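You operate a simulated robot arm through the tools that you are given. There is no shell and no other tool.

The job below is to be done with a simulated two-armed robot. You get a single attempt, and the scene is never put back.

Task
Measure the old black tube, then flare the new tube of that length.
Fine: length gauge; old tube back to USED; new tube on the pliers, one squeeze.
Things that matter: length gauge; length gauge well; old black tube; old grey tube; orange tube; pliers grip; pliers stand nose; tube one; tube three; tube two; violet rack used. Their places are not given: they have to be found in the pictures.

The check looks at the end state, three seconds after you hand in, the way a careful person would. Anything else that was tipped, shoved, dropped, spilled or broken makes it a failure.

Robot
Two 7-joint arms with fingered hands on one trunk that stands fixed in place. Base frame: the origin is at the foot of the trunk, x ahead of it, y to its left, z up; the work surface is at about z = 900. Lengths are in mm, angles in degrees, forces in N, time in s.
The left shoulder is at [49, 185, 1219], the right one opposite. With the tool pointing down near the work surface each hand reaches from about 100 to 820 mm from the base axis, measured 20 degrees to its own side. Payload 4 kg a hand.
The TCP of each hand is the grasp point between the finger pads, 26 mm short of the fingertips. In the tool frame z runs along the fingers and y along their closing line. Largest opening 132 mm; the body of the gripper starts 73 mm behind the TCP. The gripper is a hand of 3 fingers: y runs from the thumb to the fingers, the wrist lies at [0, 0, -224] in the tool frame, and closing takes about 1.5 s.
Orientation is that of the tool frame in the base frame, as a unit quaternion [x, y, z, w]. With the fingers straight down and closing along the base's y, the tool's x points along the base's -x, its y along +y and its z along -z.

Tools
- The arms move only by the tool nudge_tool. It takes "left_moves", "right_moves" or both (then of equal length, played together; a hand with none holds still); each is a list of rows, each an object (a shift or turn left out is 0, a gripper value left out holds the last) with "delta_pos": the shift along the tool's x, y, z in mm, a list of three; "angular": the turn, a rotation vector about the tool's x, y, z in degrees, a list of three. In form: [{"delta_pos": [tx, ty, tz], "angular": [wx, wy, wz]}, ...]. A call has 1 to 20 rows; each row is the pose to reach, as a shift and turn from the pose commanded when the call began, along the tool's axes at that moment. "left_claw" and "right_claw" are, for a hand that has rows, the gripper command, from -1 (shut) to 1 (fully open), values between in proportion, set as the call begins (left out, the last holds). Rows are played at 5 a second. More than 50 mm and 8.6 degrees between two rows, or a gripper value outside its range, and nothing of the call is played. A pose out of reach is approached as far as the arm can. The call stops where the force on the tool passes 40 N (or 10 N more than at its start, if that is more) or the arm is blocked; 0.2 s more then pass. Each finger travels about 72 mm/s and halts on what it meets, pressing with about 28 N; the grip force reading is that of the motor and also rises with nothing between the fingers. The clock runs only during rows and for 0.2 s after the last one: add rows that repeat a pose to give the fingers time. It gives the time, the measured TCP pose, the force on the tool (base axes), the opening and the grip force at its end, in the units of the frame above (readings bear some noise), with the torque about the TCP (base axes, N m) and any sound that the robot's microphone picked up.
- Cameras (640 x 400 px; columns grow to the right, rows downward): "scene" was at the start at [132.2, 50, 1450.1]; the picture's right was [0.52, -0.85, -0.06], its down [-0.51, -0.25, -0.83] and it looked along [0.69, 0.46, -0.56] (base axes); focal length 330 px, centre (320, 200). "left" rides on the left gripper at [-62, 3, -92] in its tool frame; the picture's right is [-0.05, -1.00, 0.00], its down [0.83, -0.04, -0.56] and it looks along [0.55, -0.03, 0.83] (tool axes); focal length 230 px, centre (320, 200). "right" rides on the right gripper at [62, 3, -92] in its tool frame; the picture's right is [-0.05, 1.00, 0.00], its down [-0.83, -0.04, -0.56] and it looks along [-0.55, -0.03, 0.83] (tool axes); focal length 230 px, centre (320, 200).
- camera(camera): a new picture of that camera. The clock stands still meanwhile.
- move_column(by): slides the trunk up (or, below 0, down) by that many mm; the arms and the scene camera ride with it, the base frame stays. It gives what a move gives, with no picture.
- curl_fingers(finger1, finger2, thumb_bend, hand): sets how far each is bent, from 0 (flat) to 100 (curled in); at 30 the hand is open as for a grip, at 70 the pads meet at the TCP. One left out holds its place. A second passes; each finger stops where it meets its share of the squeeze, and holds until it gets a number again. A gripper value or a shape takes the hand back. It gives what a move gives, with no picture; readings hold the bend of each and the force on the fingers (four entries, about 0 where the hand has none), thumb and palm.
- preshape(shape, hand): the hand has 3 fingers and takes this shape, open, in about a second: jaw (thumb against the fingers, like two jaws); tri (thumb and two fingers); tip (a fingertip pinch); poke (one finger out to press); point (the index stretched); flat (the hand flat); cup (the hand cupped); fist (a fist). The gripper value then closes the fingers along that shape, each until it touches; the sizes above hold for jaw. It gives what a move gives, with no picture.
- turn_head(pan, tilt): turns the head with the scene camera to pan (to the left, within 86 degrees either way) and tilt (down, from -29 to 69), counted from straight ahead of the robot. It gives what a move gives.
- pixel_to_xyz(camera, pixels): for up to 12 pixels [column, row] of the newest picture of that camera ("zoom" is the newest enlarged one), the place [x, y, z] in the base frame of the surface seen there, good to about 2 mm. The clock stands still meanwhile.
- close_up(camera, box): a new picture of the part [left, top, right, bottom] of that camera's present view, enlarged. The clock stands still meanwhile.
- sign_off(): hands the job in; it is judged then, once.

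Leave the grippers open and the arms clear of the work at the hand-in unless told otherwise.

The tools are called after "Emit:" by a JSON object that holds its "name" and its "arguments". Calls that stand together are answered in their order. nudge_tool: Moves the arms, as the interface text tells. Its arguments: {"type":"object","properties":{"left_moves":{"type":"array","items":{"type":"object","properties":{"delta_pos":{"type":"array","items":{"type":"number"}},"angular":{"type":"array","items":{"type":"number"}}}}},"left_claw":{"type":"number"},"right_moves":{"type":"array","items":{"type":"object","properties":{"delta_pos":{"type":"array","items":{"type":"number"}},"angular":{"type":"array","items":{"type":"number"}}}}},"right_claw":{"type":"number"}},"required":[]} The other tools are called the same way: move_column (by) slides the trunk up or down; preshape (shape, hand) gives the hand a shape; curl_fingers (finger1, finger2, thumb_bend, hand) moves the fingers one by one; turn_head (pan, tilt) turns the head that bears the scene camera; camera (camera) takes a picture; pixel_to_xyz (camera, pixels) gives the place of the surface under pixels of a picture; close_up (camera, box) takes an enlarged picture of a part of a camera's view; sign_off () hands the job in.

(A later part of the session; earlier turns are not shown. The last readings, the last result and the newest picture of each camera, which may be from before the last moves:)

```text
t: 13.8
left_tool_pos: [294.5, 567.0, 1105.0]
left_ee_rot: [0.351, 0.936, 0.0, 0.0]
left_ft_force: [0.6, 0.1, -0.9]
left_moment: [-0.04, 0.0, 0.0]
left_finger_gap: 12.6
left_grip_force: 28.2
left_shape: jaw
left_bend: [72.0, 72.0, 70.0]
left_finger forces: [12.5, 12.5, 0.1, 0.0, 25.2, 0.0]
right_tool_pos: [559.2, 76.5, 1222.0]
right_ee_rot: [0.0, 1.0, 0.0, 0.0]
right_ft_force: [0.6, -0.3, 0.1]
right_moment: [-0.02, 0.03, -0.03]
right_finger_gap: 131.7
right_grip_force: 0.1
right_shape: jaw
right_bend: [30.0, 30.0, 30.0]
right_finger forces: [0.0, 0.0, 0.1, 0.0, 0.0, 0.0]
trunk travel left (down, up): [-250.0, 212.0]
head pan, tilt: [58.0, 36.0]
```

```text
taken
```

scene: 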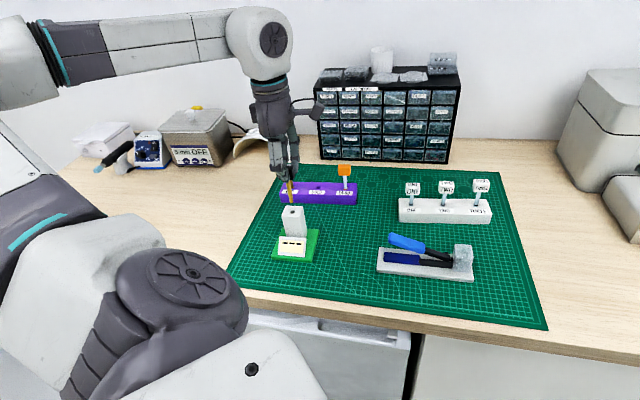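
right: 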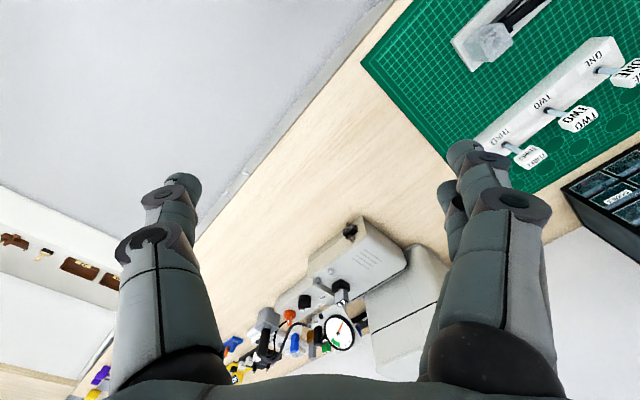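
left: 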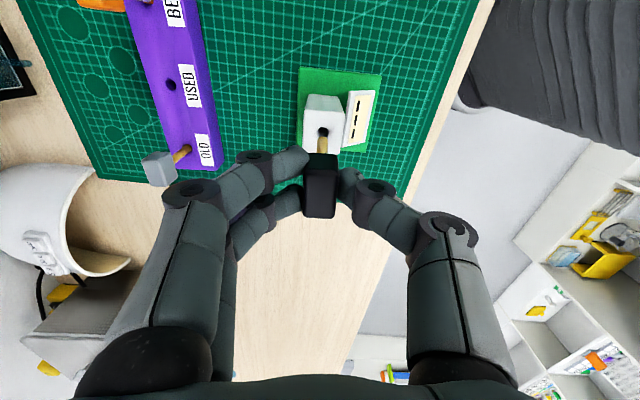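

I enlarge both views to compare the tube's tip with the well.

Emit:
{"name": "close_up", "arguments": {"camera": "scene", "box": [258, 170, 322, 210]}}

Emit:
{"name": "pixel_to_xyz", "arguments": {"camera": "zoom", "pixels": [[335, 300], [330, 200], [320, 380]]}}

Emit:
{"name": "close_up", "arguments": {"camera": "left", "box": [288, 90, 368, 140]}}

```text
10.00 times, centred on (290, 190) of scene
```

zoom: 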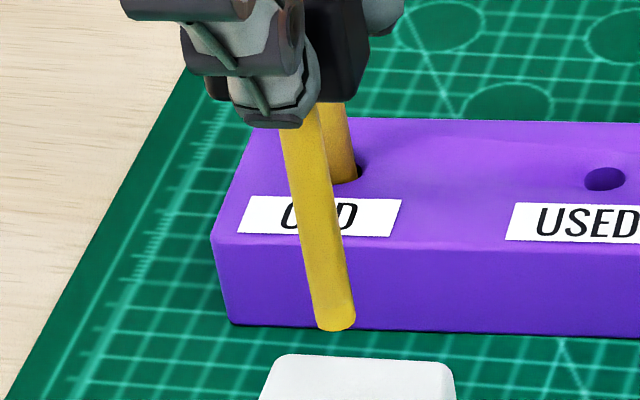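

```text
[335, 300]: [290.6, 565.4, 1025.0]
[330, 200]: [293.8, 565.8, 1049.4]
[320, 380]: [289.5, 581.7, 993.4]
```

```text
8.00 times, centred on (328, 115) of left
```

zoom: 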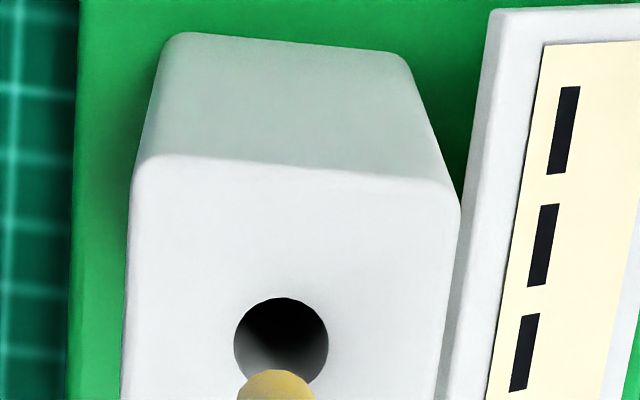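

Both views say the tube must shift about tool (+2.5, −1.6) to sit over the well. I apply it and come down 20 mm, leaving the tip ~8 mm above the gauge top.

Emit:
{"name": "nudge_tool", "arguments": {"left_moves": [{"delta_pos": [2.5, -1.6, 0]}, {"delta_pos": [2.5, -1.6, 10]}, {"delta_pos": [2.5, -1.6, 20]}, {"delta_pos": [2.5, -1.6, 20]}, {"delta_pos": [2.5, -1.6, 20]}]}}

Emit:
{"name": "close_up", "arguments": {"camera": "left", "box": [288, 100, 368, 150]}}

Emit:
{"name": "close_up", "arguments": {"camera": "scene", "box": [258, 180, 322, 220]}}

Emit:
{"name": "pixel_to_xyz", "arguments": {"camera": "zoom", "pixels": [[340, 250], [335, 200], [330, 150], [318, 285], [285, 320], [350, 310]]}}

```text
t: 15.0
left_tool_pos: [292.8, 569.7, 1083.2]
left_ee_rot: [0.35, 0.937, 0.0, 0.001]
left_ft_force: [-0.7, -0.3, -0.2]
left_moment: [-0.01, 0.02, -0.01]
left_finger_gap: 12.8
left_grip_force: 28.0
left_shape: jaw
left_bend: [72.0, 72.0, 70.0]
left_finger forces: [12.5, 12.5, 0.1, 0.0, 25.0, 0.1]
right_tool_pos: [559.5, 75.8, 1220.7]
right_ee_rot: [0.0, 1.0, 0.0, -0.001]
right_ft_force: [0.3, -0.1, 0.3]
right_moment: [-0.01, -0.03, 0.01]
right_finger_gap: 131.7
right_grip_force: 0.0
right_shape: jaw
right_bend: [30.0, 30.0, 30.0]
right_finger forces: [0.0, 0.1, 0.0, 0.1, 0.1, 0.1]
trunk travel left (down, up): [-250.0, 212.0]
head pan, tilt: [58.0, 36.0]
```

```text
8.00 times, centred on (328, 125) of left
```

zoom: 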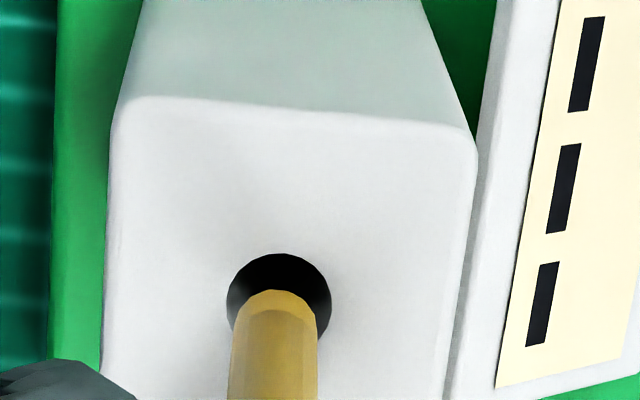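

```text
10.00 times, centred on (290, 200) of scene
```

zoom: 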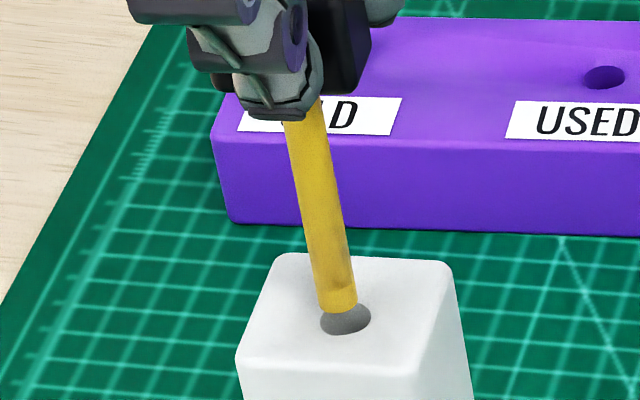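

```text
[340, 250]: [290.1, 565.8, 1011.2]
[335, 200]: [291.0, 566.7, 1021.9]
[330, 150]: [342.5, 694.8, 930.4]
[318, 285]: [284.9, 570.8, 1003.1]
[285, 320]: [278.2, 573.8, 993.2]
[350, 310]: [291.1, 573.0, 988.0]
```

Left camera says the tube is aligned to within 1 mm; I cross-check the tip's place and the well's rim in the scene enlargement.

Emit:
{"name": "pixel_to_xyz", "arguments": {"camera": "zoom", "pixels": [[337, 305], [337, 295], [338, 280], [372, 310], [345, 338], [316, 325], [365, 297], [270, 280], [440, 280], [250, 350], [420, 355]]}}

```text
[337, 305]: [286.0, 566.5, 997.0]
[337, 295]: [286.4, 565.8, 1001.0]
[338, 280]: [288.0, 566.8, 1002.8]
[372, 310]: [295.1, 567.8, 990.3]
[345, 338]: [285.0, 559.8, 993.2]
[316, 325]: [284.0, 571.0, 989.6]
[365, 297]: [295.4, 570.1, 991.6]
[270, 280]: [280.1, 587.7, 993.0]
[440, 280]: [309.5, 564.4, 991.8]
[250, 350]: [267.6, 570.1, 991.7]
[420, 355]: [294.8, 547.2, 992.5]
```

Estimates scatter around zero error, so I descend gently 10 mm (tip to just inside the rim) and check force and pictures.

Emit:
{"name": "nudge_tool", "arguments": {"left_moves": [{"delta_pos": [0, 0, 3]}, {"delta_pos": [0, 0, 6]}, {"delta_pos": [0, 0, 9]}, {"delta_pos": [0, 0, 9]}]}}

Emit:
{"name": "close_up", "arguments": {"camera": "left", "box": [288, 100, 368, 150]}}

Emit:
{"name": "close_up", "arguments": {"camera": "scene", "box": [258, 180, 322, 220]}}

```text
t: 16.0
left_tool_pos: [292.9, 568.0, 1074.9]
left_ee_rot: [0.35, 0.937, 0.0, 0.001]
left_ft_force: [-0.2, 0.1, -0.7]
left_moment: [0.0, 0.0, 0.0]
left_finger_gap: 12.6
left_grip_force: 27.8
left_shape: jaw
left_bend: [72.0, 72.0, 70.0]
left_finger forces: [12.5, 12.5, 0.0, 0.1, 25.1, 0.1]
right_tool_pos: [559.1, 75.6, 1221.5]
right_ee_rot: [0.0, 1.0, 0.0, 0.0]
right_ft_force: [0.5, 0.4, -0.1]
right_moment: [-0.01, 0.03, 0.02]
right_finger_gap: 132.2
right_grip_force: 0.1
right_shape: jaw
right_bend: [30.0, 30.0, 30.0]
right_finger forces: [0.1, 0.0, 0.1, 0.0, 0.1, 0.1]
trunk travel left (down, up): [-250.0, 212.0]
head pan, tilt: [58.0, 36.0]
```

```text
8.00 times, centred on (328, 125) of left
```

zoom: 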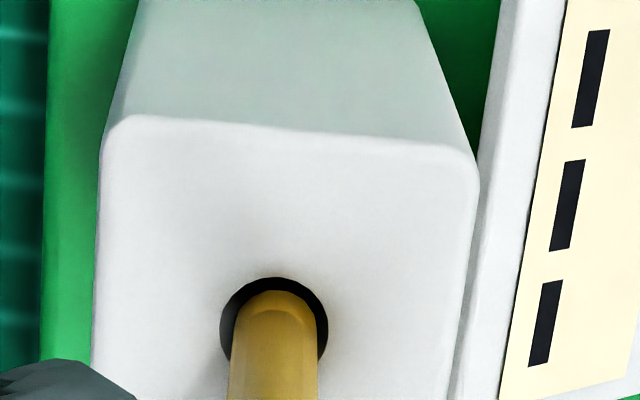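

```text
10.00 times, centred on (290, 200) of scene
```

zoom: 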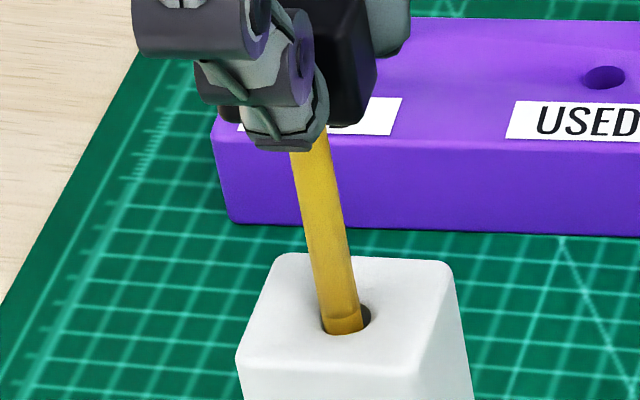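

No contact force; the tip is at the well's mouth, with free gap on the tool −x side in both views. I shift −1.2 mm in tool x and descend 8 mm more.

Emit:
{"name": "nudge_tool", "arguments": {"left_moves": [{"delta_pos": [-1.2, 0, 0]}, {"delta_pos": [-1.2, 0, 3]}, {"delta_pos": [-1.2, 0, 6]}, {"delta_pos": [-1.2, 0, 8]}, {"delta_pos": [-1.2, 0, 8]}]}}

Emit:
{"name": "close_up", "arguments": {"camera": "left", "box": [288, 110, 368, 160]}}

Emit:
{"name": "close_up", "arguments": {"camera": "scene", "box": [258, 180, 322, 220]}}

```text
t: 17.2
left_tool_pos: [293.6, 568.1, 1066.8]
left_ee_rot: [0.35, 0.937, 0.0, 0.001]
left_ft_force: [0.7, -0.1, -0.2]
left_moment: [0.02, -0.01, 0.01]
left_finger_gap: 12.7
left_grip_force: 27.6
left_shape: jaw
left_bend: [72.0, 72.0, 70.0]
left_finger forces: [12.5, 12.4, 0.1, 0.0, 25.1, 0.1]
right_tool_pos: [558.9, 75.9, 1221.2]
right_ee_rot: [0.0, 1.0, 0.0, 0.001]
right_ft_force: [-0.4, 0.7, 0.2]
right_moment: [0.02, -0.01, 0.0]
right_finger_gap: 131.9
right_grip_force: 0.1
right_shape: jaw
right_bend: [30.0, 30.0, 30.0]
right_finger forces: [0.0, 0.1, 0.1, 0.0, 0.0, 0.1]
trunk travel left (down, up): [-250.0, 212.0]
head pan, tilt: [58.0, 36.0]
```

```text
8.00 times, centred on (328, 135) of left
```

zoom: 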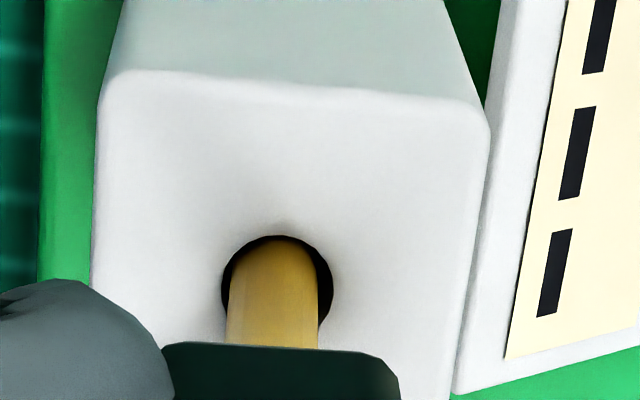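

```text
10.00 times, centred on (290, 200) of scene
```

zoom: 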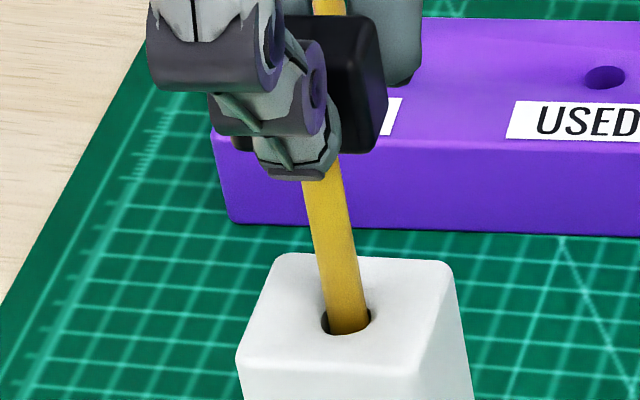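

The tube is ~10 mm inside the well without contact force. I fine-centre by (+0.4, −0.4) and lower 30 mm more in small rows.

Emit:
{"name": "nudge_tool", "arguments": {"left_moves": [{"delta_pos": [0.4, -0.4, 3]}, {"delta_pos": [0.4, -0.4, 8]}, {"delta_pos": [0.4, -0.4, 13]}, {"delta_pos": [0.4, -0.4, 18]}, {"delta_pos": [0.4, -0.4, 23]}, {"delta_pos": [0.4, -0.4, 27]}, {"delta_pos": [0.4, -0.4, 30]}, {"delta_pos": [0.4, -0.4, 30]}]}}

Emit:
{"name": "camera", "arguments": {"camera": "scene"}}

Emit:
{"name": "close_up", "arguments": {"camera": "scene", "box": [250, 180, 330, 230]}}

Emit:
{"name": "close_up", "arguments": {"camera": "scene", "box": [258, 225, 322, 265]}}

```text
t: 19.0
left_tool_pos: [292.7, 567.2, 1035.7]
left_ee_rot: [0.35, 0.937, 0.0, 0.001]
left_ft_force: [0.7, -0.7, -0.1]
left_moment: [-0.01, -0.01, 0.02]
left_finger_gap: 12.6
left_grip_force: 28.1
left_shape: jaw
left_bend: [72.0, 72.0, 70.0]
left_finger forces: [12.6, 12.6, 0.0, 0.0, 25.2, 0.0]
right_tool_pos: [559.1, 75.6, 1222.5]
right_ee_rot: [0.0, 1.0, 0.001, 0.0]
right_ft_force: [-0.2, 0.2, 0.3]
right_moment: [-0.01, 0.01, 0.0]
right_finger_gap: 131.8
right_grip_force: 0.1
right_shape: jaw
right_bend: [30.0, 30.0, 30.0]
right_finger forces: [0.0, 0.0, 0.1, 0.1, 0.1, 0.0]
trunk travel left (down, up): [-250.0, 212.0]
head pan, tilt: [58.0, 36.0]
```

```text
taken
```

scene: 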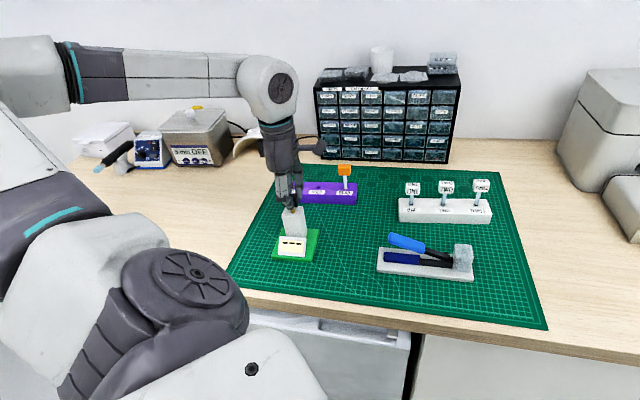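

```text
8.00 times, centred on (290, 205) of scene
```

zoom: 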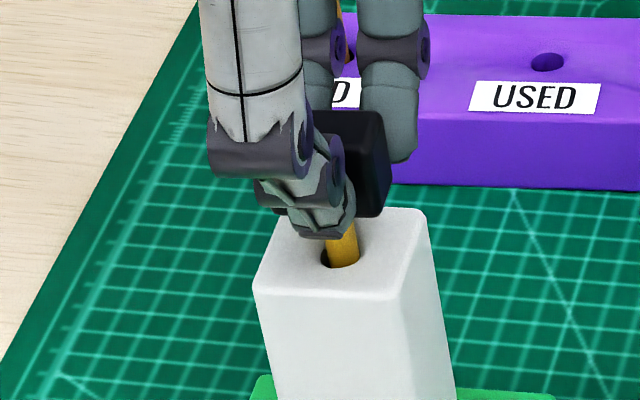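

```text
10.00 times, centred on (290, 245) of scene
```

zoom: 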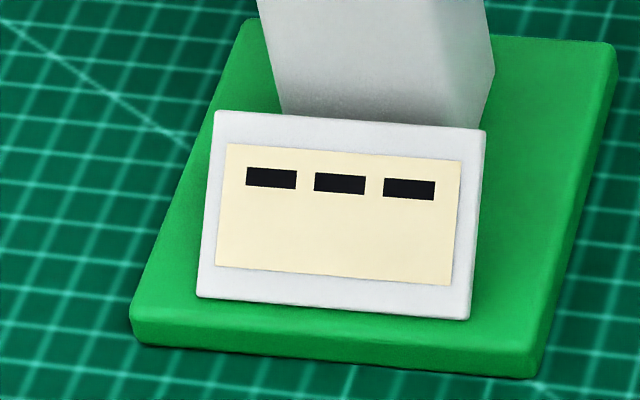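

No contact yet, dashes still on the display. I continue down slowly by 16 mm, ready for a stop by contact.

Emit:
{"name": "nudge_tool", "arguments": {"left_moves": [{"delta_pos": [0, 0, 3]}, {"delta_pos": [0, 0, 6]}, {"delta_pos": [0, 0, 9]}, {"delta_pos": [0, 0, 11]}, {"delta_pos": [0, 0, 13]}, {"delta_pos": [0, 0, 13]}]}}

Emit:
{"name": "close_up", "arguments": {"camera": "scene", "box": [250, 180, 330, 230]}}

Emit:
{"name": "close_up", "arguments": {"camera": "scene", "box": [258, 225, 322, 265]}}

Emit:
{"name": "camera", "arguments": {"camera": "left"}}

```text
t: 20.4
left_tool_pos: [292.3, 568.4, 1023.5]
left_ee_rot: [0.35, 0.937, 0.0, -0.001]
left_ft_force: [-0.2, 0.4, 0.3]
left_moment: [0.03, 0.03, 0.02]
left_finger_gap: 12.6
left_grip_force: 28.0
left_shape: jaw
left_bend: [72.0, 72.0, 70.0]
left_finger forces: [12.5, 12.5, 0.1, 0.0, 25.9, 0.0]
right_tool_pos: [559.5, 75.5, 1220.9]
right_ee_rot: [0.0, 1.0, 0.0, 0.0]
right_ft_force: [-0.1, 0.8, 0.5]
right_moment: [-0.01, -0.02, 0.01]
right_finger_gap: 132.0
right_grip_force: 0.1
right_shape: jaw
right_bend: [30.0, 30.0, 30.0]
right_finger forces: [0.0, 0.1, 0.0, 0.0, 0.0, 0.0]
trunk travel left (down, up): [-250.0, 212.0]
head pan, tilt: [58.0, 36.0]
```

```text
8.00 times, centred on (290, 205) of scene
```

zoom: 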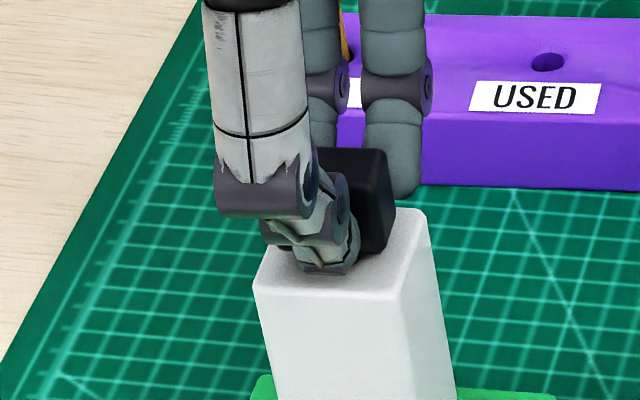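

```text
10.00 times, centred on (290, 245) of scene
```

zoom: 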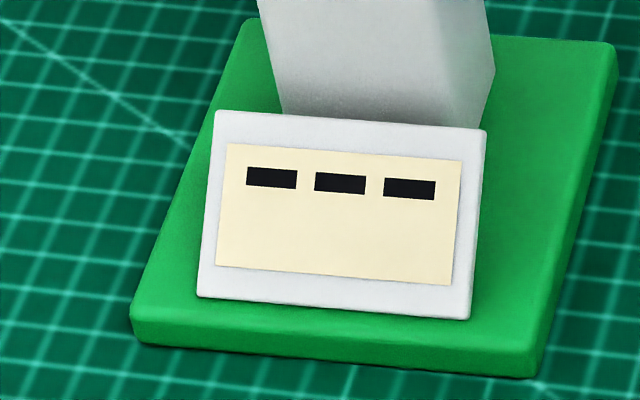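

```text
taken
```

left: 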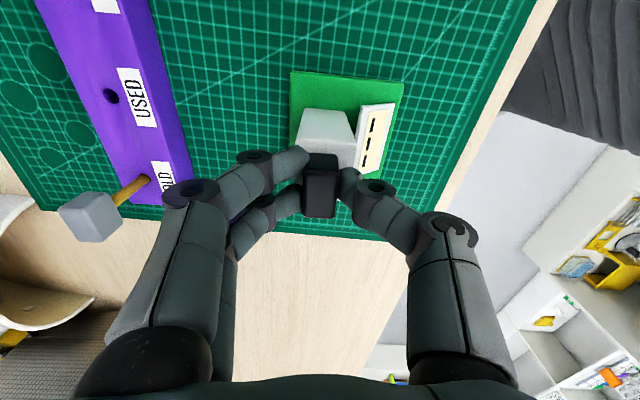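

Still no contact (TCP z 1023.5); the cap is ~5 mm above the gauge. I go down another 7 mm in 1.5 mm steps.

Emit:
{"name": "nudge_tool", "arguments": {"left_moves": [{"delta_pos": [0, 0, 1.5]}, {"delta_pos": [0, 0, 3]}, {"delta_pos": [0, 0, 4.5]}, {"delta_pos": [0, 0, 5.5]}, {"delta_pos": [0, 0, 5.5]}]}}

Emit:
{"name": "close_up", "arguments": {"camera": "scene", "box": [250, 180, 330, 230]}}

Emit:
{"name": "close_up", "arguments": {"camera": "scene", "box": [258, 225, 322, 265]}}

```text
t: 21.6
left_tool_pos: [293.4, 567.7, 1019.8]
left_ee_rot: [0.349, 0.937, 0.001, 0.0]
left_ft_force: [0.3, -0.3, 19.3]
left_moment: [0.04, -0.04, -0.02]
left_finger_gap: 12.9
left_grip_force: 28.1
left_shape: jaw
left_bend: [72.0, 72.0, 71.0]
left_finger forces: [15.6, 15.9, 0.0, 0.0, 31.5, 0.0]
right_tool_pos: [557.8, 73.5, 1220.9]
right_ee_rot: [0.0, 1.0, 0.0, 0.0]
right_ft_force: [1.0, 0.0, -0.7]
right_moment: [0.04, 0.01, 0.03]
right_finger_gap: 131.7
right_grip_force: 0.1
right_shape: jaw
right_bend: [30.0, 30.0, 30.0]
right_finger forces: [0.0, 0.1, 0.1, 0.1, 0.0, 0.1]
trunk travel left (down, up): [-250.0, 212.0]
head pan, tilt: [58.0, 36.0]
```

```text
8.00 times, centred on (290, 205) of scene
```

zoom: 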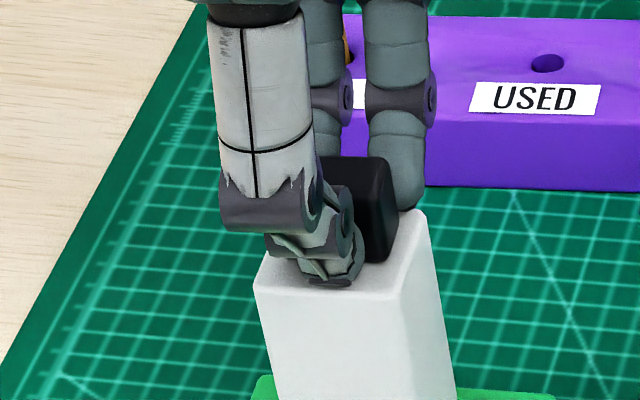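

```text
10.00 times, centred on (290, 245) of scene
```

zoom: 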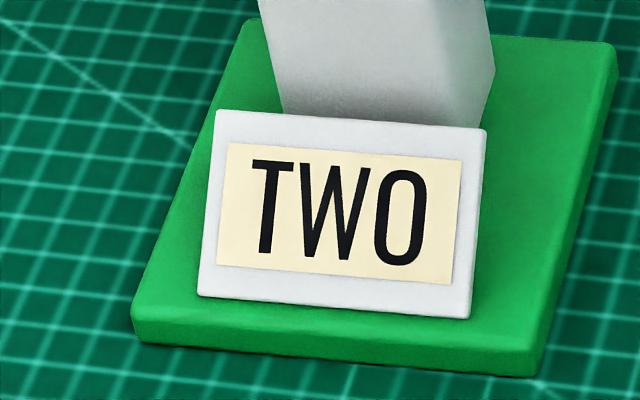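

Contact: 19 N upward, and the display now reads "TWO". I relax the push by 1.5 mm and hold for a moment to see whether the reading is stable.

Emit:
{"name": "nudge_tool", "arguments": {"left_moves": [{"delta_pos": [0, 0, -1.5]}, {"delta_pos": [0, 0, -1.5]}, {"delta_pos": [0, 0, -1.5]}, {"delta_pos": [0, 0, -1.5]}, {"delta_pos": [0, 0, -1.5]}]}}

Emit:
{"name": "close_up", "arguments": {"camera": "scene", "box": [258, 225, 322, 265]}}

Emit:
{"name": "close_up", "arguments": {"camera": "left", "box": [240, 100, 400, 200]}}

```text
t: 22.8
left_tool_pos: [293.2, 567.0, 1022.0]
left_ee_rot: [0.35, 0.937, 0.001, 0.001]
left_ft_force: [3.4, 0.1, 13.5]
left_moment: [0.08, -0.09, -0.01]
left_finger_gap: 13.5
left_grip_force: 28.1
left_shape: jaw
left_bend: [72.0, 72.0, 71.0]
left_finger forces: [15.8, 15.9, 0.1, 0.1, 29.6, 0.0]
right_tool_pos: [559.9, 75.2, 1222.3]
right_ee_rot: [0.001, 1.0, -0.001, 0.0]
right_ft_force: [-0.9, -0.5, -0.9]
right_moment: [-0.02, -0.02, 0.01]
right_finger_gap: 132.2
right_grip_force: 0.0
right_shape: jaw
right_bend: [30.0, 30.0, 30.0]
right_finger forces: [0.1, 0.0, 0.0, 0.0, 0.0, 0.1]
trunk travel left (down, up): [-250.0, 212.0]
head pan, tilt: [58.0, 36.0]
```

```text
10.00 times, centred on (290, 245) of scene
```

zoom: 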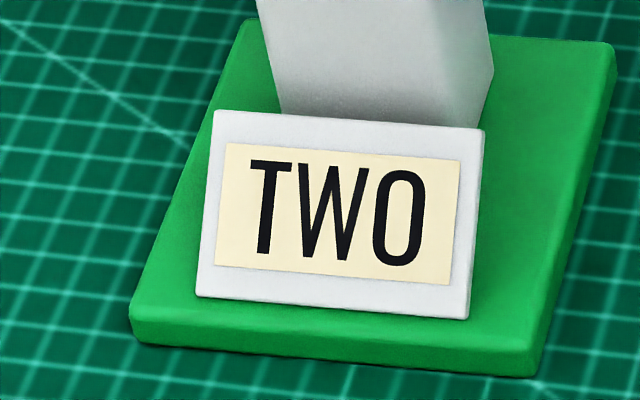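

```text
4.00 times, centred on (320, 150) of left
```

zoom: 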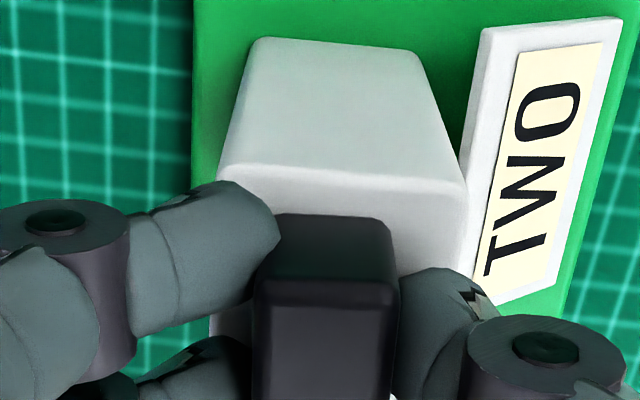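

Reading is stable: "TWO" – the new tube to use is tube TWO. I lift the black tube straight out of the well by 100 mm.

Emit:
{"name": "nudge_tool", "arguments": {"left_moves": [{"delta_pos": [0, 0, -4]}, {"delta_pos": [0, 0, -10]}, {"delta_pos": [0, 0, -22]}, {"delta_pos": [0, 0, -40]}, {"delta_pos": [0, 0, -60]}, {"delta_pos": [0, 0, -80]}, {"delta_pos": [0, 0, -100]}, {"delta_pos": [0, 0, -100]}]}}

Emit:
{"name": "camera", "arguments": {"camera": "left"}}

Emit:
{"name": "camera", "arguments": {"camera": "scene"}}

Emit:
{"name": "close_up", "arguments": {"camera": "scene", "box": [250, 160, 346, 220]}}

```text
t: 24.6
left_tool_pos: [291.8, 568.9, 1119.8]
left_ee_rot: [0.35, 0.937, 0.0, 0.0]
left_ft_force: [0.6, -0.2, 0.8]
left_moment: [0.01, -0.03, -0.04]
left_finger_gap: 13.0
left_grip_force: 28.0
left_shape: jaw
left_bend: [72.0, 72.0, 71.0]
left_finger forces: [14.1, 13.7, 0.0, 0.0, 28.0, 0.0]
right_tool_pos: [558.9, 76.8, 1221.9]
right_ee_rot: [0.001, 1.0, 0.0, 0.0]
right_ft_force: [0.2, -0.1, -1.1]
right_moment: [-0.01, -0.01, -0.01]
right_finger_gap: 131.6
right_grip_force: 0.1
right_shape: jaw
right_bend: [30.0, 30.0, 30.0]
right_finger forces: [0.1, 0.0, 0.1, 0.1, 0.0, 0.0]
trunk travel left (down, up): [-250.0, 212.0]
head pan, tilt: [58.0, 36.0]
```

```text
taken
```

left: 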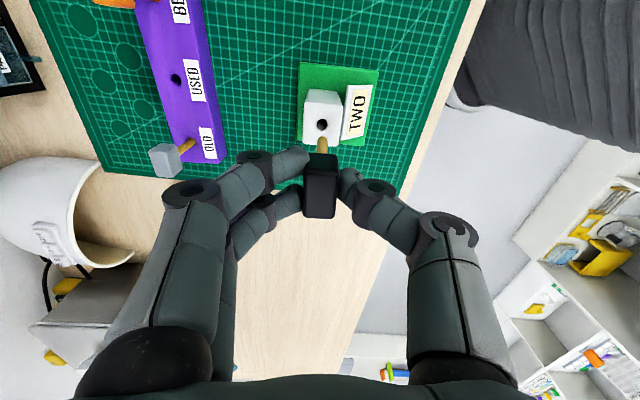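

```text
taken
```

scene: 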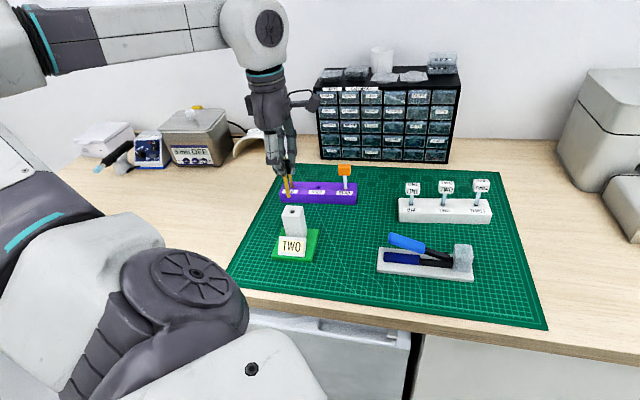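

```text
6.67 times, centred on (298, 190) of scene
```

zoom: 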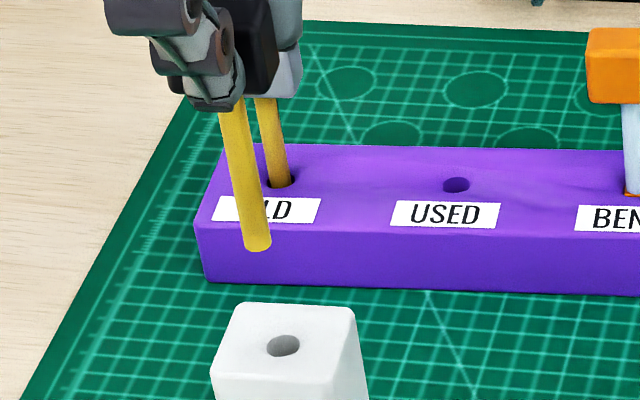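

The display keeps "TWO"; the tube is free of the well. I carry it back over the USED hole by the reverse displacement (tool −22.7, +160.4) at this height.

Emit:
{"name": "nudge_tool", "arguments": {"left_moves": [{"delta_pos": [-3.8, 26.7, 0]}, {"delta_pos": [-7.6, 53.5, 0]}, {"delta_pos": [-11.4, 80.2, 0]}, {"delta_pos": [-15.1, 106.9, 0]}, {"delta_pos": [-18.9, 133.7, 0]}, {"delta_pos": [-22.7, 160.4, 0]}, {"delta_pos": [-22.7, 160.4, 0]}, {"delta_pos": [-22.7, 160.4, 40]}, {"delta_pos": [-22.7, 160.4, 75]}, {"delta_pos": [-22.7, 160.4, 85]}, {"delta_pos": [-22.7, 160.4, 85]}, {"delta_pos": [-22.7, 160.4, 85]}]}}

Emit:
{"name": "close_up", "arguments": {"camera": "left", "box": [288, 100, 368, 150]}}

Emit:
{"name": "close_up", "arguments": {"camera": "scene", "box": [280, 165, 344, 205]}}

```text
t: 27.2
left_tool_pos: [413.1, 674.0, 1036.0]
left_ee_rot: [0.351, 0.936, 0.0, 0.0]
left_ft_force: [0.4, 0.5, -0.8]
left_moment: [-0.02, 0.0, 0.01]
left_finger_gap: 12.8
left_grip_force: 27.5
left_shape: jaw
left_bend: [72.0, 72.0, 71.0]
left_finger forces: [13.7, 13.5, 0.1, 0.1, 27.3, 0.0]
right_tool_pos: [559.1, 76.2, 1222.0]
right_ee_rot: [0.0, 1.0, -0.001, 0.001]
right_ft_force: [-1.1, -0.3, -0.4]
right_moment: [0.0, -0.01, 0.02]
right_finger_gap: 131.9
right_grip_force: 0.0
right_shape: jaw
right_bend: [30.0, 30.0, 30.0]
right_finger forces: [0.0, 0.0, 0.1, 0.0, 0.0, 0.0]
trunk travel left (down, up): [-250.0, 212.0]
head pan, tilt: [58.0, 36.0]
```

```text
8.00 times, centred on (328, 125) of left
```

zoom: 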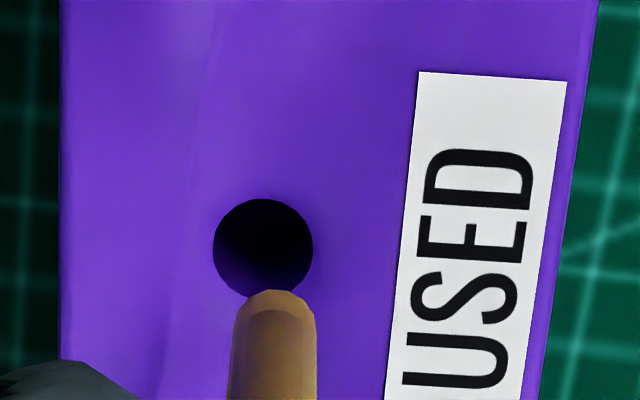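

```text
10.00 times, centred on (312, 185) of scene
```

zoom: 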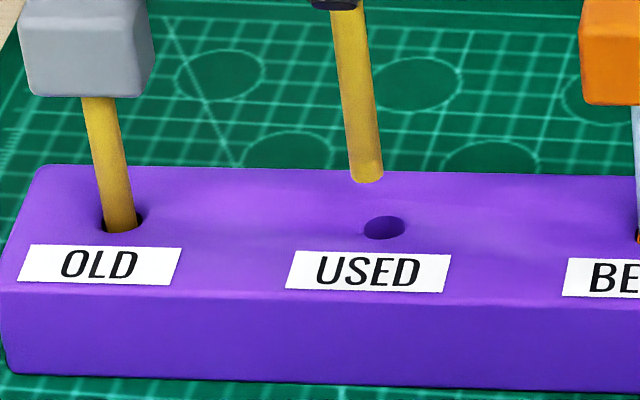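

I check the tube tip and the hole's rim in this scene enlargement.

Emit:
{"name": "pixel_to_xyz", "arguments": {"camera": "zoom", "pixels": [[366, 177], [364, 160], [355, 100], [384, 212], [384, 244], [357, 228], [410, 224], [123, 228], [118, 200]]}}

```text
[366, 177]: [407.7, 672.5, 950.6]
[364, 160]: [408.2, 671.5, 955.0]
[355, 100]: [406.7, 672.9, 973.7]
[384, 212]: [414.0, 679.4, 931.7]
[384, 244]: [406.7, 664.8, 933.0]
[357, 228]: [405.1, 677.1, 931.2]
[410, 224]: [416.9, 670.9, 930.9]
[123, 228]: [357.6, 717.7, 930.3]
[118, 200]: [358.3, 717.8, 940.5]
```

Combined estimate: shift tool (−2, +0.7). I apply it and descend 13 mm to leave the tip ~6 mm above the rack.

Emit:
{"name": "nudge_tool", "arguments": {"left_moves": [{"delta_pos": [-2, 0.7, 0]}, {"delta_pos": [-2, 0.7, 7]}, {"delta_pos": [-2, 0.7, 13]}, {"delta_pos": [-2, 0.7, 13]}, {"delta_pos": [-2, 0.7, 13]}]}}

Emit:
{"name": "close_up", "arguments": {"camera": "left", "box": [288, 100, 368, 150]}}

Emit:
{"name": "close_up", "arguments": {"camera": "scene", "box": [280, 165, 344, 205]}}

```text
t: 28.4
left_tool_pos: [415.5, 673.6, 1022.5]
left_ee_rot: [0.35, 0.937, 0.0, 0.0]
left_ft_force: [0.8, 0.1, -0.1]
left_moment: [-0.01, 0.0, -0.01]
left_finger_gap: 13.0
left_grip_force: 27.8
left_shape: jaw
left_bend: [72.0, 72.0, 71.0]
left_finger forces: [13.8, 13.4, 0.0, 0.0, 27.2, 0.1]
right_tool_pos: [558.5, 76.0, 1221.8]
right_ee_rot: [0.0, 1.0, 0.0, 0.0]
right_ft_force: [0.6, 0.9, 0.3]
right_moment: [0.01, 0.01, 0.0]
right_finger_gap: 131.8
right_grip_force: 0.0
right_shape: jaw
right_bend: [30.0, 30.0, 30.0]
right_finger forces: [0.0, 0.1, 0.0, 0.0, 0.0, 0.1]
trunk travel left (down, up): [-250.0, 212.0]
head pan, tilt: [58.0, 36.0]
```

```text
8.00 times, centred on (328, 125) of left
```

zoom: 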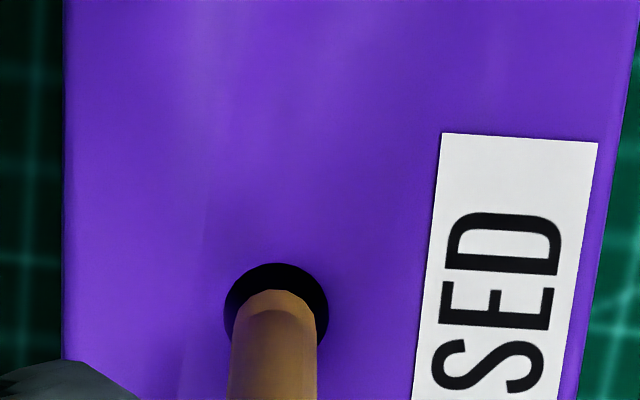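

```text
10.00 times, centred on (312, 185) of scene
```

zoom: 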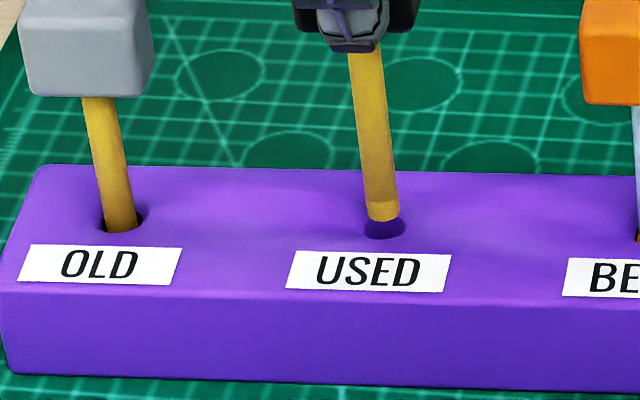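

The tip is right over the hole in both views. I lower 22 mm in small rows toward the original height (TCP ≈1000).

Emit:
{"name": "nudge_tool", "arguments": {"left_moves": [{"delta_pos": [-0.2, -0.2, 4]}, {"delta_pos": [-0.2, -0.2, 8]}, {"delta_pos": [-0.2, -0.2, 12]}, {"delta_pos": [-0.2, -0.2, 16]}, {"delta_pos": [-0.2, -0.2, 19]}, {"delta_pos": [-0.2, -0.2, 21]}, {"delta_pos": [-0.2, -0.2, 21]}]}}

Emit:
{"name": "close_up", "arguments": {"camera": "left", "box": [272, 120, 368, 180]}}

Emit:
{"name": "close_up", "arguments": {"camera": "scene", "box": [272, 155, 352, 205]}}

```text
t: 30.0
left_tool_pos: [416.7, 673.5, 1001.0]
left_ee_rot: [0.35, 0.937, 0.0, 0.0]
left_ft_force: [-0.5, -0.3, 0.2]
left_moment: [0.01, 0.01, 0.0]
left_finger_gap: 12.7
left_grip_force: 27.9
left_shape: jaw
left_bend: [72.0, 72.0, 71.0]
left_finger forces: [13.9, 13.5, 0.0, 0.1, 27.4, 0.0]
right_tool_pos: [559.5, 76.2, 1222.1]
right_ee_rot: [0.0, 1.0, 0.0, 0.001]
right_ft_force: [-0.3, 0.3, 0.4]
right_moment: [-0.02, -0.05, 0.02]
right_finger_gap: 131.9
right_grip_force: 0.0
right_shape: jaw
right_bend: [30.0, 30.0, 30.0]
right_finger forces: [0.0, 0.1, 0.0, 0.1, 0.0, 0.0]
trunk travel left (down, up): [-250.0, 212.0]
head pan, tilt: [58.0, 36.0]
```

```text
6.67 times, centred on (320, 150) of left
```

zoom: 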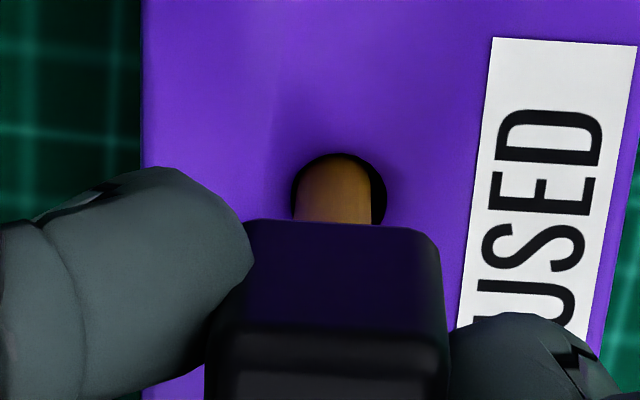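

```text
8.00 times, centred on (312, 180) of scene
```

zoom: 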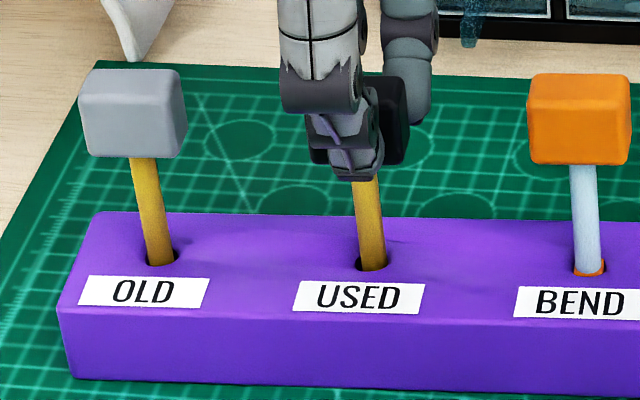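

The tube is in the USED hole, no contact yet. I go down 1 mm at a time up to 4 mm to seat it.

Emit:
{"name": "nudge_tool", "arguments": {"left_moves": [{"delta_pos": [0, 0, 1]}, {"delta_pos": [0, 0, 2]}, {"delta_pos": [0, 0, 3]}, {"delta_pos": [0, 0, 3]}]}}

```text
t: 31.0
left_tool_pos: [417.0, 673.7, 998.6]
left_ee_rot: [0.351, 0.937, 0.0, 0.0]
left_ft_force: [0.0, -0.2, 3.5]
left_moment: [-0.01, 0.01, 0.03]
left_finger_gap: 12.8
left_grip_force: 27.8
left_shape: jaw
left_bend: [72.0, 72.0, 71.0]
left_finger forces: [14.0, 13.6, 0.0, 0.0, 27.8, 0.1]
right_tool_pos: [559.2, 75.9, 1221.2]
right_ee_rot: [0.0, 1.0, 0.0, 0.001]
right_ft_force: [-0.9, -1.1, -0.3]
right_moment: [-0.01, 0.02, 0.01]
right_finger_gap: 131.9
right_grip_force: 0.1
right_shape: jaw
right_bend: [30.0, 30.0, 30.0]
right_finger forces: [0.0, 0.0, 0.1, 0.0, 0.0, 0.1]
trunk travel left (down, up): [-250.0, 212.0]
head pan, tilt: [58.0, 36.0]
```

Contact of 3.5 N: the tube is seated. I open the hand to about 60 mm and wait, then look.

Emit:
{"name": "nudge_tool", "arguments": {"left_moves": [{"delta_pos": [0, 0, 0]}, {"delta_pos": [0, 0, 0]}, {"delta_pos": [0, 0, 0]}, {"delta_pos": [0, 0, 0]}, {"delta_pos": [0, 0, 0]}, {"delta_pos": [0, 0, 0]}], "left_claw": -0.1}}

Emit:
{"name": "close_up", "arguments": {"camera": "scene", "box": [272, 155, 352, 205]}}

Emit:
{"name": "camera", "arguments": {"camera": "left"}}

```text
t: 32.4
left_tool_pos: [416.2, 673.7, 997.3]
left_ee_rot: [0.35, 0.937, 0.0, 0.0]
left_ft_force: [0.1, 0.2, 0.1]
left_moment: [0.05, 0.03, 0.0]
left_finger_gap: 58.8
left_grip_force: 0.0
left_shape: jaw
left_bend: [73.0, 73.0, 70.0]
left_finger forces: [0.0, 0.1, 0.0, 0.0, 0.1, 0.0]
right_tool_pos: [560.0, 76.2, 1222.0]
right_ee_rot: [0.0, 1.0, 0.0, 0.0]
right_ft_force: [0.1, 1.2, -0.1]
right_moment: [0.0, 0.02, -0.01]
right_finger_gap: 131.5
right_grip_force: 0.1
right_shape: jaw
right_bend: [30.0, 30.0, 30.0]
right_finger forces: [0.0, 0.1, 0.1, 0.0, 0.0, 0.0]
trunk travel left (down, up): [-250.0, 212.0]
head pan, tilt: [58.0, 36.0]
```

```text
8.00 times, centred on (312, 180) of scene
```

zoom: 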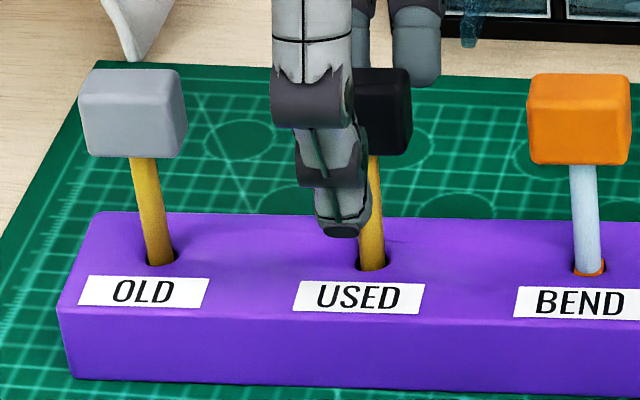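

```text
taken
```

left: 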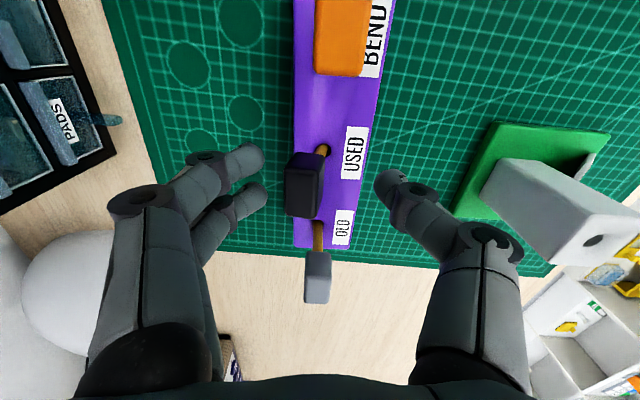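

Released, but the cap now looks leaning toward the fingers (cap at (304,185), tube foot at (323,150)). I lift the hand 60 mm clear and inspect.

Emit:
{"name": "nudge_tool", "arguments": {"left_moves": [{"delta_pos": [0, 0, -20]}, {"delta_pos": [0, 0, -45]}, {"delta_pos": [0, 0, -75]}, {"delta_pos": [0, 0, -75]}]}}

Emit:
{"name": "close_up", "arguments": {"camera": "scene", "box": [272, 155, 352, 205]}}

Emit:
{"name": "camera", "arguments": {"camera": "left"}}

Emit:
{"name": "close_up", "arguments": {"camera": "left", "box": [256, 80, 384, 160]}}

Emit:
{"name": "pixel_to_xyz", "arguments": {"camera": "zoom", "pixels": [[250, 240], [340, 240], [250, 330], [320, 330]]}}

```text
t: 33.4
left_tool_pos: [416.7, 675.7, 1072.1]
left_ee_rot: [0.351, 0.936, 0.0, 0.0]
left_ft_force: [-0.9, -0.1, 0.0]
left_moment: [0.01, 0.0, 0.0]
left_finger_gap: 58.5
left_grip_force: 0.0
left_shape: jaw
left_bend: [73.0, 73.0, 70.0]
left_finger forces: [0.0, 0.0, 0.1, 0.0, 0.0, 0.0]
right_tool_pos: [558.8, 75.2, 1222.0]
right_ee_rot: [0.001, 1.0, 0.0, 0.0]
right_ft_force: [0.4, -0.5, -0.2]
right_moment: [0.03, 0.02, 0.0]
right_finger_gap: 132.0
right_grip_force: 0.0
right_shape: jaw
right_bend: [30.0, 30.0, 30.0]
right_finger forces: [0.0, 0.0, 0.1, 0.1, 0.0, 0.0]
trunk travel left (down, up): [-250.0, 212.0]
head pan, tilt: [58.0, 36.0]
```

```text
8.00 times, centred on (312, 180) of scene
```

zoom: 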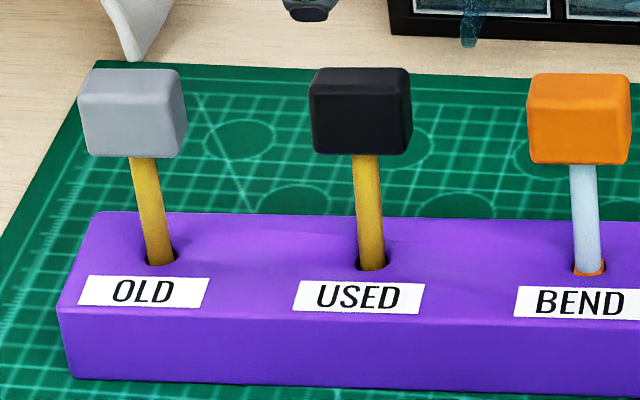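

```text
taken
```

left: 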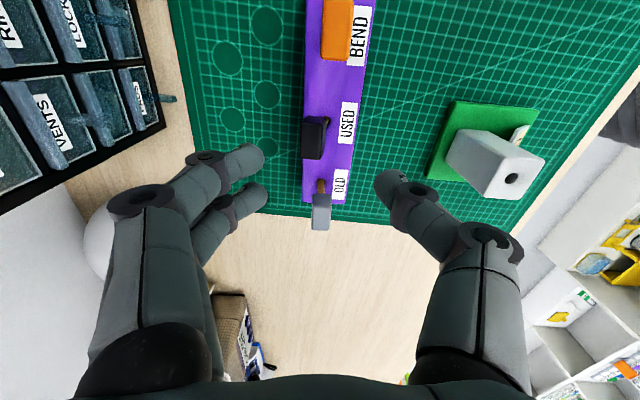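

```text
5.00 times, centred on (320, 120) of left
```

zoom: 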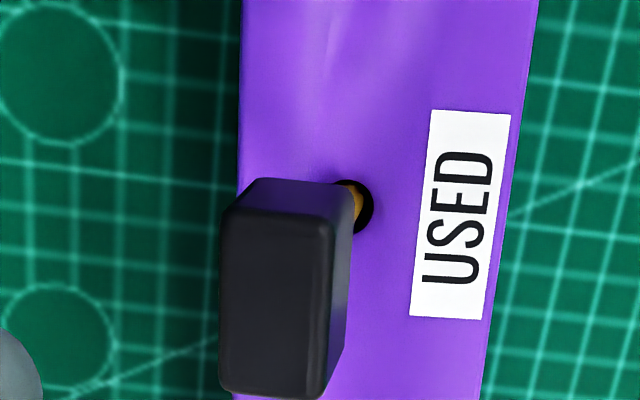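

```text
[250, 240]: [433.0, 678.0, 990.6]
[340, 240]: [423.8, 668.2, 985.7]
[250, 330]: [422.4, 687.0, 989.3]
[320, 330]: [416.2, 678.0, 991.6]
```

The black tube is in USED but leans ~8° toward the back after the release. I'll re-grip it to bring it upright and then open very slowly. First I go back down 74 mm with the hand still open.

Emit:
{"name": "nudge_tool", "arguments": {"left_moves": [{"delta_pos": [0, 1, 30]}, {"delta_pos": [0, 1, 55]}, {"delta_pos": [0, 1, 74]}, {"delta_pos": [0, 1, 74]}]}}

Emit:
{"name": "close_up", "arguments": {"camera": "left", "box": [224, 110, 416, 230]}}

```text
t: 34.4
left_tool_pos: [419.0, 677.5, 998.0]
left_ee_rot: [0.35, 0.937, 0.0, 0.0]
left_ft_force: [-0.5, 0.1, -0.4]
left_moment: [-0.02, -0.03, 0.01]
left_finger_gap: 58.6
left_grip_force: 0.0
left_shape: jaw
left_bend: [73.0, 73.0, 70.0]
left_finger forces: [0.0, 0.1, 0.1, 0.0, 0.1, 0.0]
right_tool_pos: [557.8, 75.7, 1221.4]
right_ee_rot: [0.0, 1.0, 0.0, 0.0]
right_ft_force: [-0.2, -0.4, 0.2]
right_moment: [0.01, -0.01, 0.0]
right_finger_gap: 132.0
right_grip_force: 0.1
right_shape: jaw
right_bend: [30.0, 30.0, 30.0]
right_finger forces: [0.1, 0.0, 0.0, 0.0, 0.0, 0.0]
trunk travel left (down, up): [-250.0, 212.0]
head pan, tilt: [58.0, 36.0]
```

```text
3.33 times, centred on (320, 170) of left
```

zoom: 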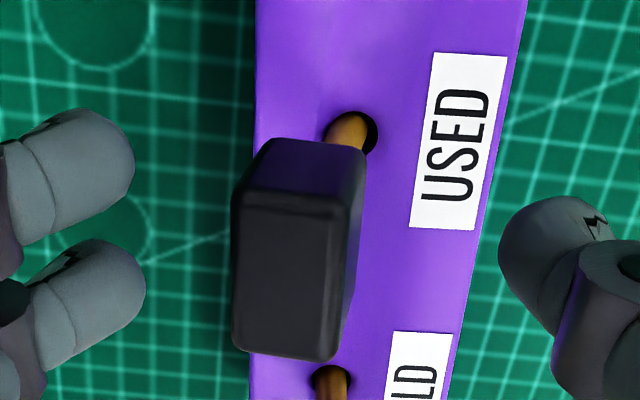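

The hand sits about 5 mm too far toward its fingers relative to the hole (hole at tool (−1.1, −7.5), wanted ≈ −2.3). I shift −5 mm in tool y before closing, and look.

Emit:
{"name": "nudge_tool", "arguments": {"left_moves": [{"delta_pos": [0, -2.5, 0]}, {"delta_pos": [0, -5, 0]}, {"delta_pos": [0, -5, 0]}]}}

Emit:
{"name": "close_up", "arguments": {"camera": "left", "box": [224, 110, 416, 230]}}

```text
t: 35.2
left_tool_pos: [416.4, 672.7, 998.9]
left_ee_rot: [0.35, 0.937, 0.0, 0.0]
left_ft_force: [0.5, 0.0, 0.2]
left_moment: [-0.04, -0.05, -0.02]
left_finger_gap: 58.8
left_grip_force: 0.0
left_shape: jaw
left_bend: [73.0, 73.0, 70.0]
left_finger forces: [0.0, 0.0, 0.0, 0.1, 0.0, 0.0]
right_tool_pos: [559.2, 76.4, 1222.3]
right_ee_rot: [0.0, 1.0, 0.0, 0.0]
right_ft_force: [-0.8, 0.1, -1.0]
right_moment: [0.04, 0.03, 0.02]
right_finger_gap: 131.8
right_grip_force: 0.0
right_shape: jaw
right_bend: [30.0, 30.0, 30.0]
right_finger forces: [0.0, 0.1, 0.1, 0.0, 0.1, 0.0]
trunk travel left (down, up): [-250.0, 212.0]
head pan, tilt: [58.0, 36.0]
```

```text
3.33 times, centred on (320, 170) of left
```

zoom: 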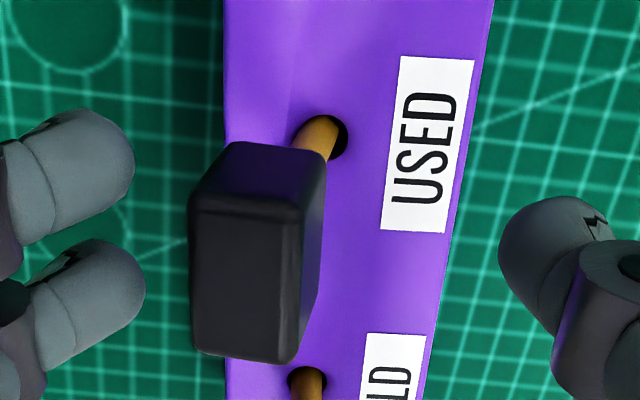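

Now the hole is at y≈−0.6 in the tool frame, so I shift +1.7 back, then close at half-speed onto the cap.

Emit:
{"name": "nudge_tool", "arguments": {"left_moves": [{"delta_pos": [0, 1.7, 0]}, {"delta_pos": [0, 1.7, 0]}]}}

Emit:
{"name": "close_up", "arguments": {"camera": "left", "box": [224, 110, 416, 230]}}

```text
t: 35.8
left_tool_pos: [415.1, 672.8, 999.0]
left_ee_rot: [0.35, 0.937, 0.0, 0.0]
left_ft_force: [0.1, -0.4, -0.8]
left_moment: [-0.02, -0.02, 0.0]
left_finger_gap: 58.8
left_grip_force: 0.1
left_shape: jaw
left_bend: [73.0, 73.0, 70.0]
left_finger forces: [0.1, 0.0, 0.0, 0.0, 0.1, 0.0]
right_tool_pos: [559.1, 77.3, 1222.0]
right_ee_rot: [0.0, 1.0, 0.001, 0.0]
right_ft_force: [-0.3, 0.6, 0.2]
right_moment: [0.01, -0.01, -0.03]
right_finger_gap: 131.9
right_grip_force: 0.0
right_shape: jaw
right_bend: [30.0, 30.0, 30.0]
right_finger forces: [0.1, 0.0, 0.0, 0.1, 0.1, 0.1]
trunk travel left (down, up): [-250.0, 212.0]
head pan, tilt: [58.0, 36.0]
```

```text
3.33 times, centred on (320, 170) of left
```

zoom: 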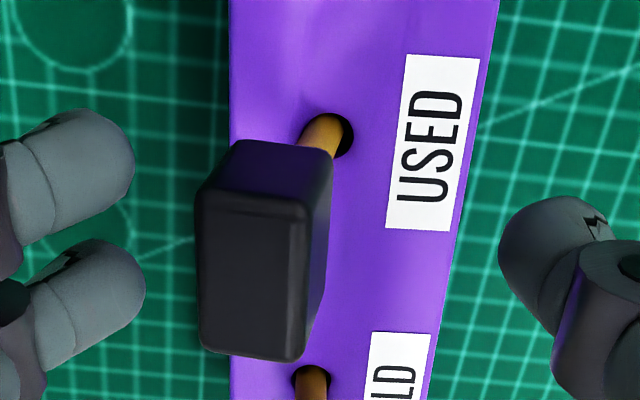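

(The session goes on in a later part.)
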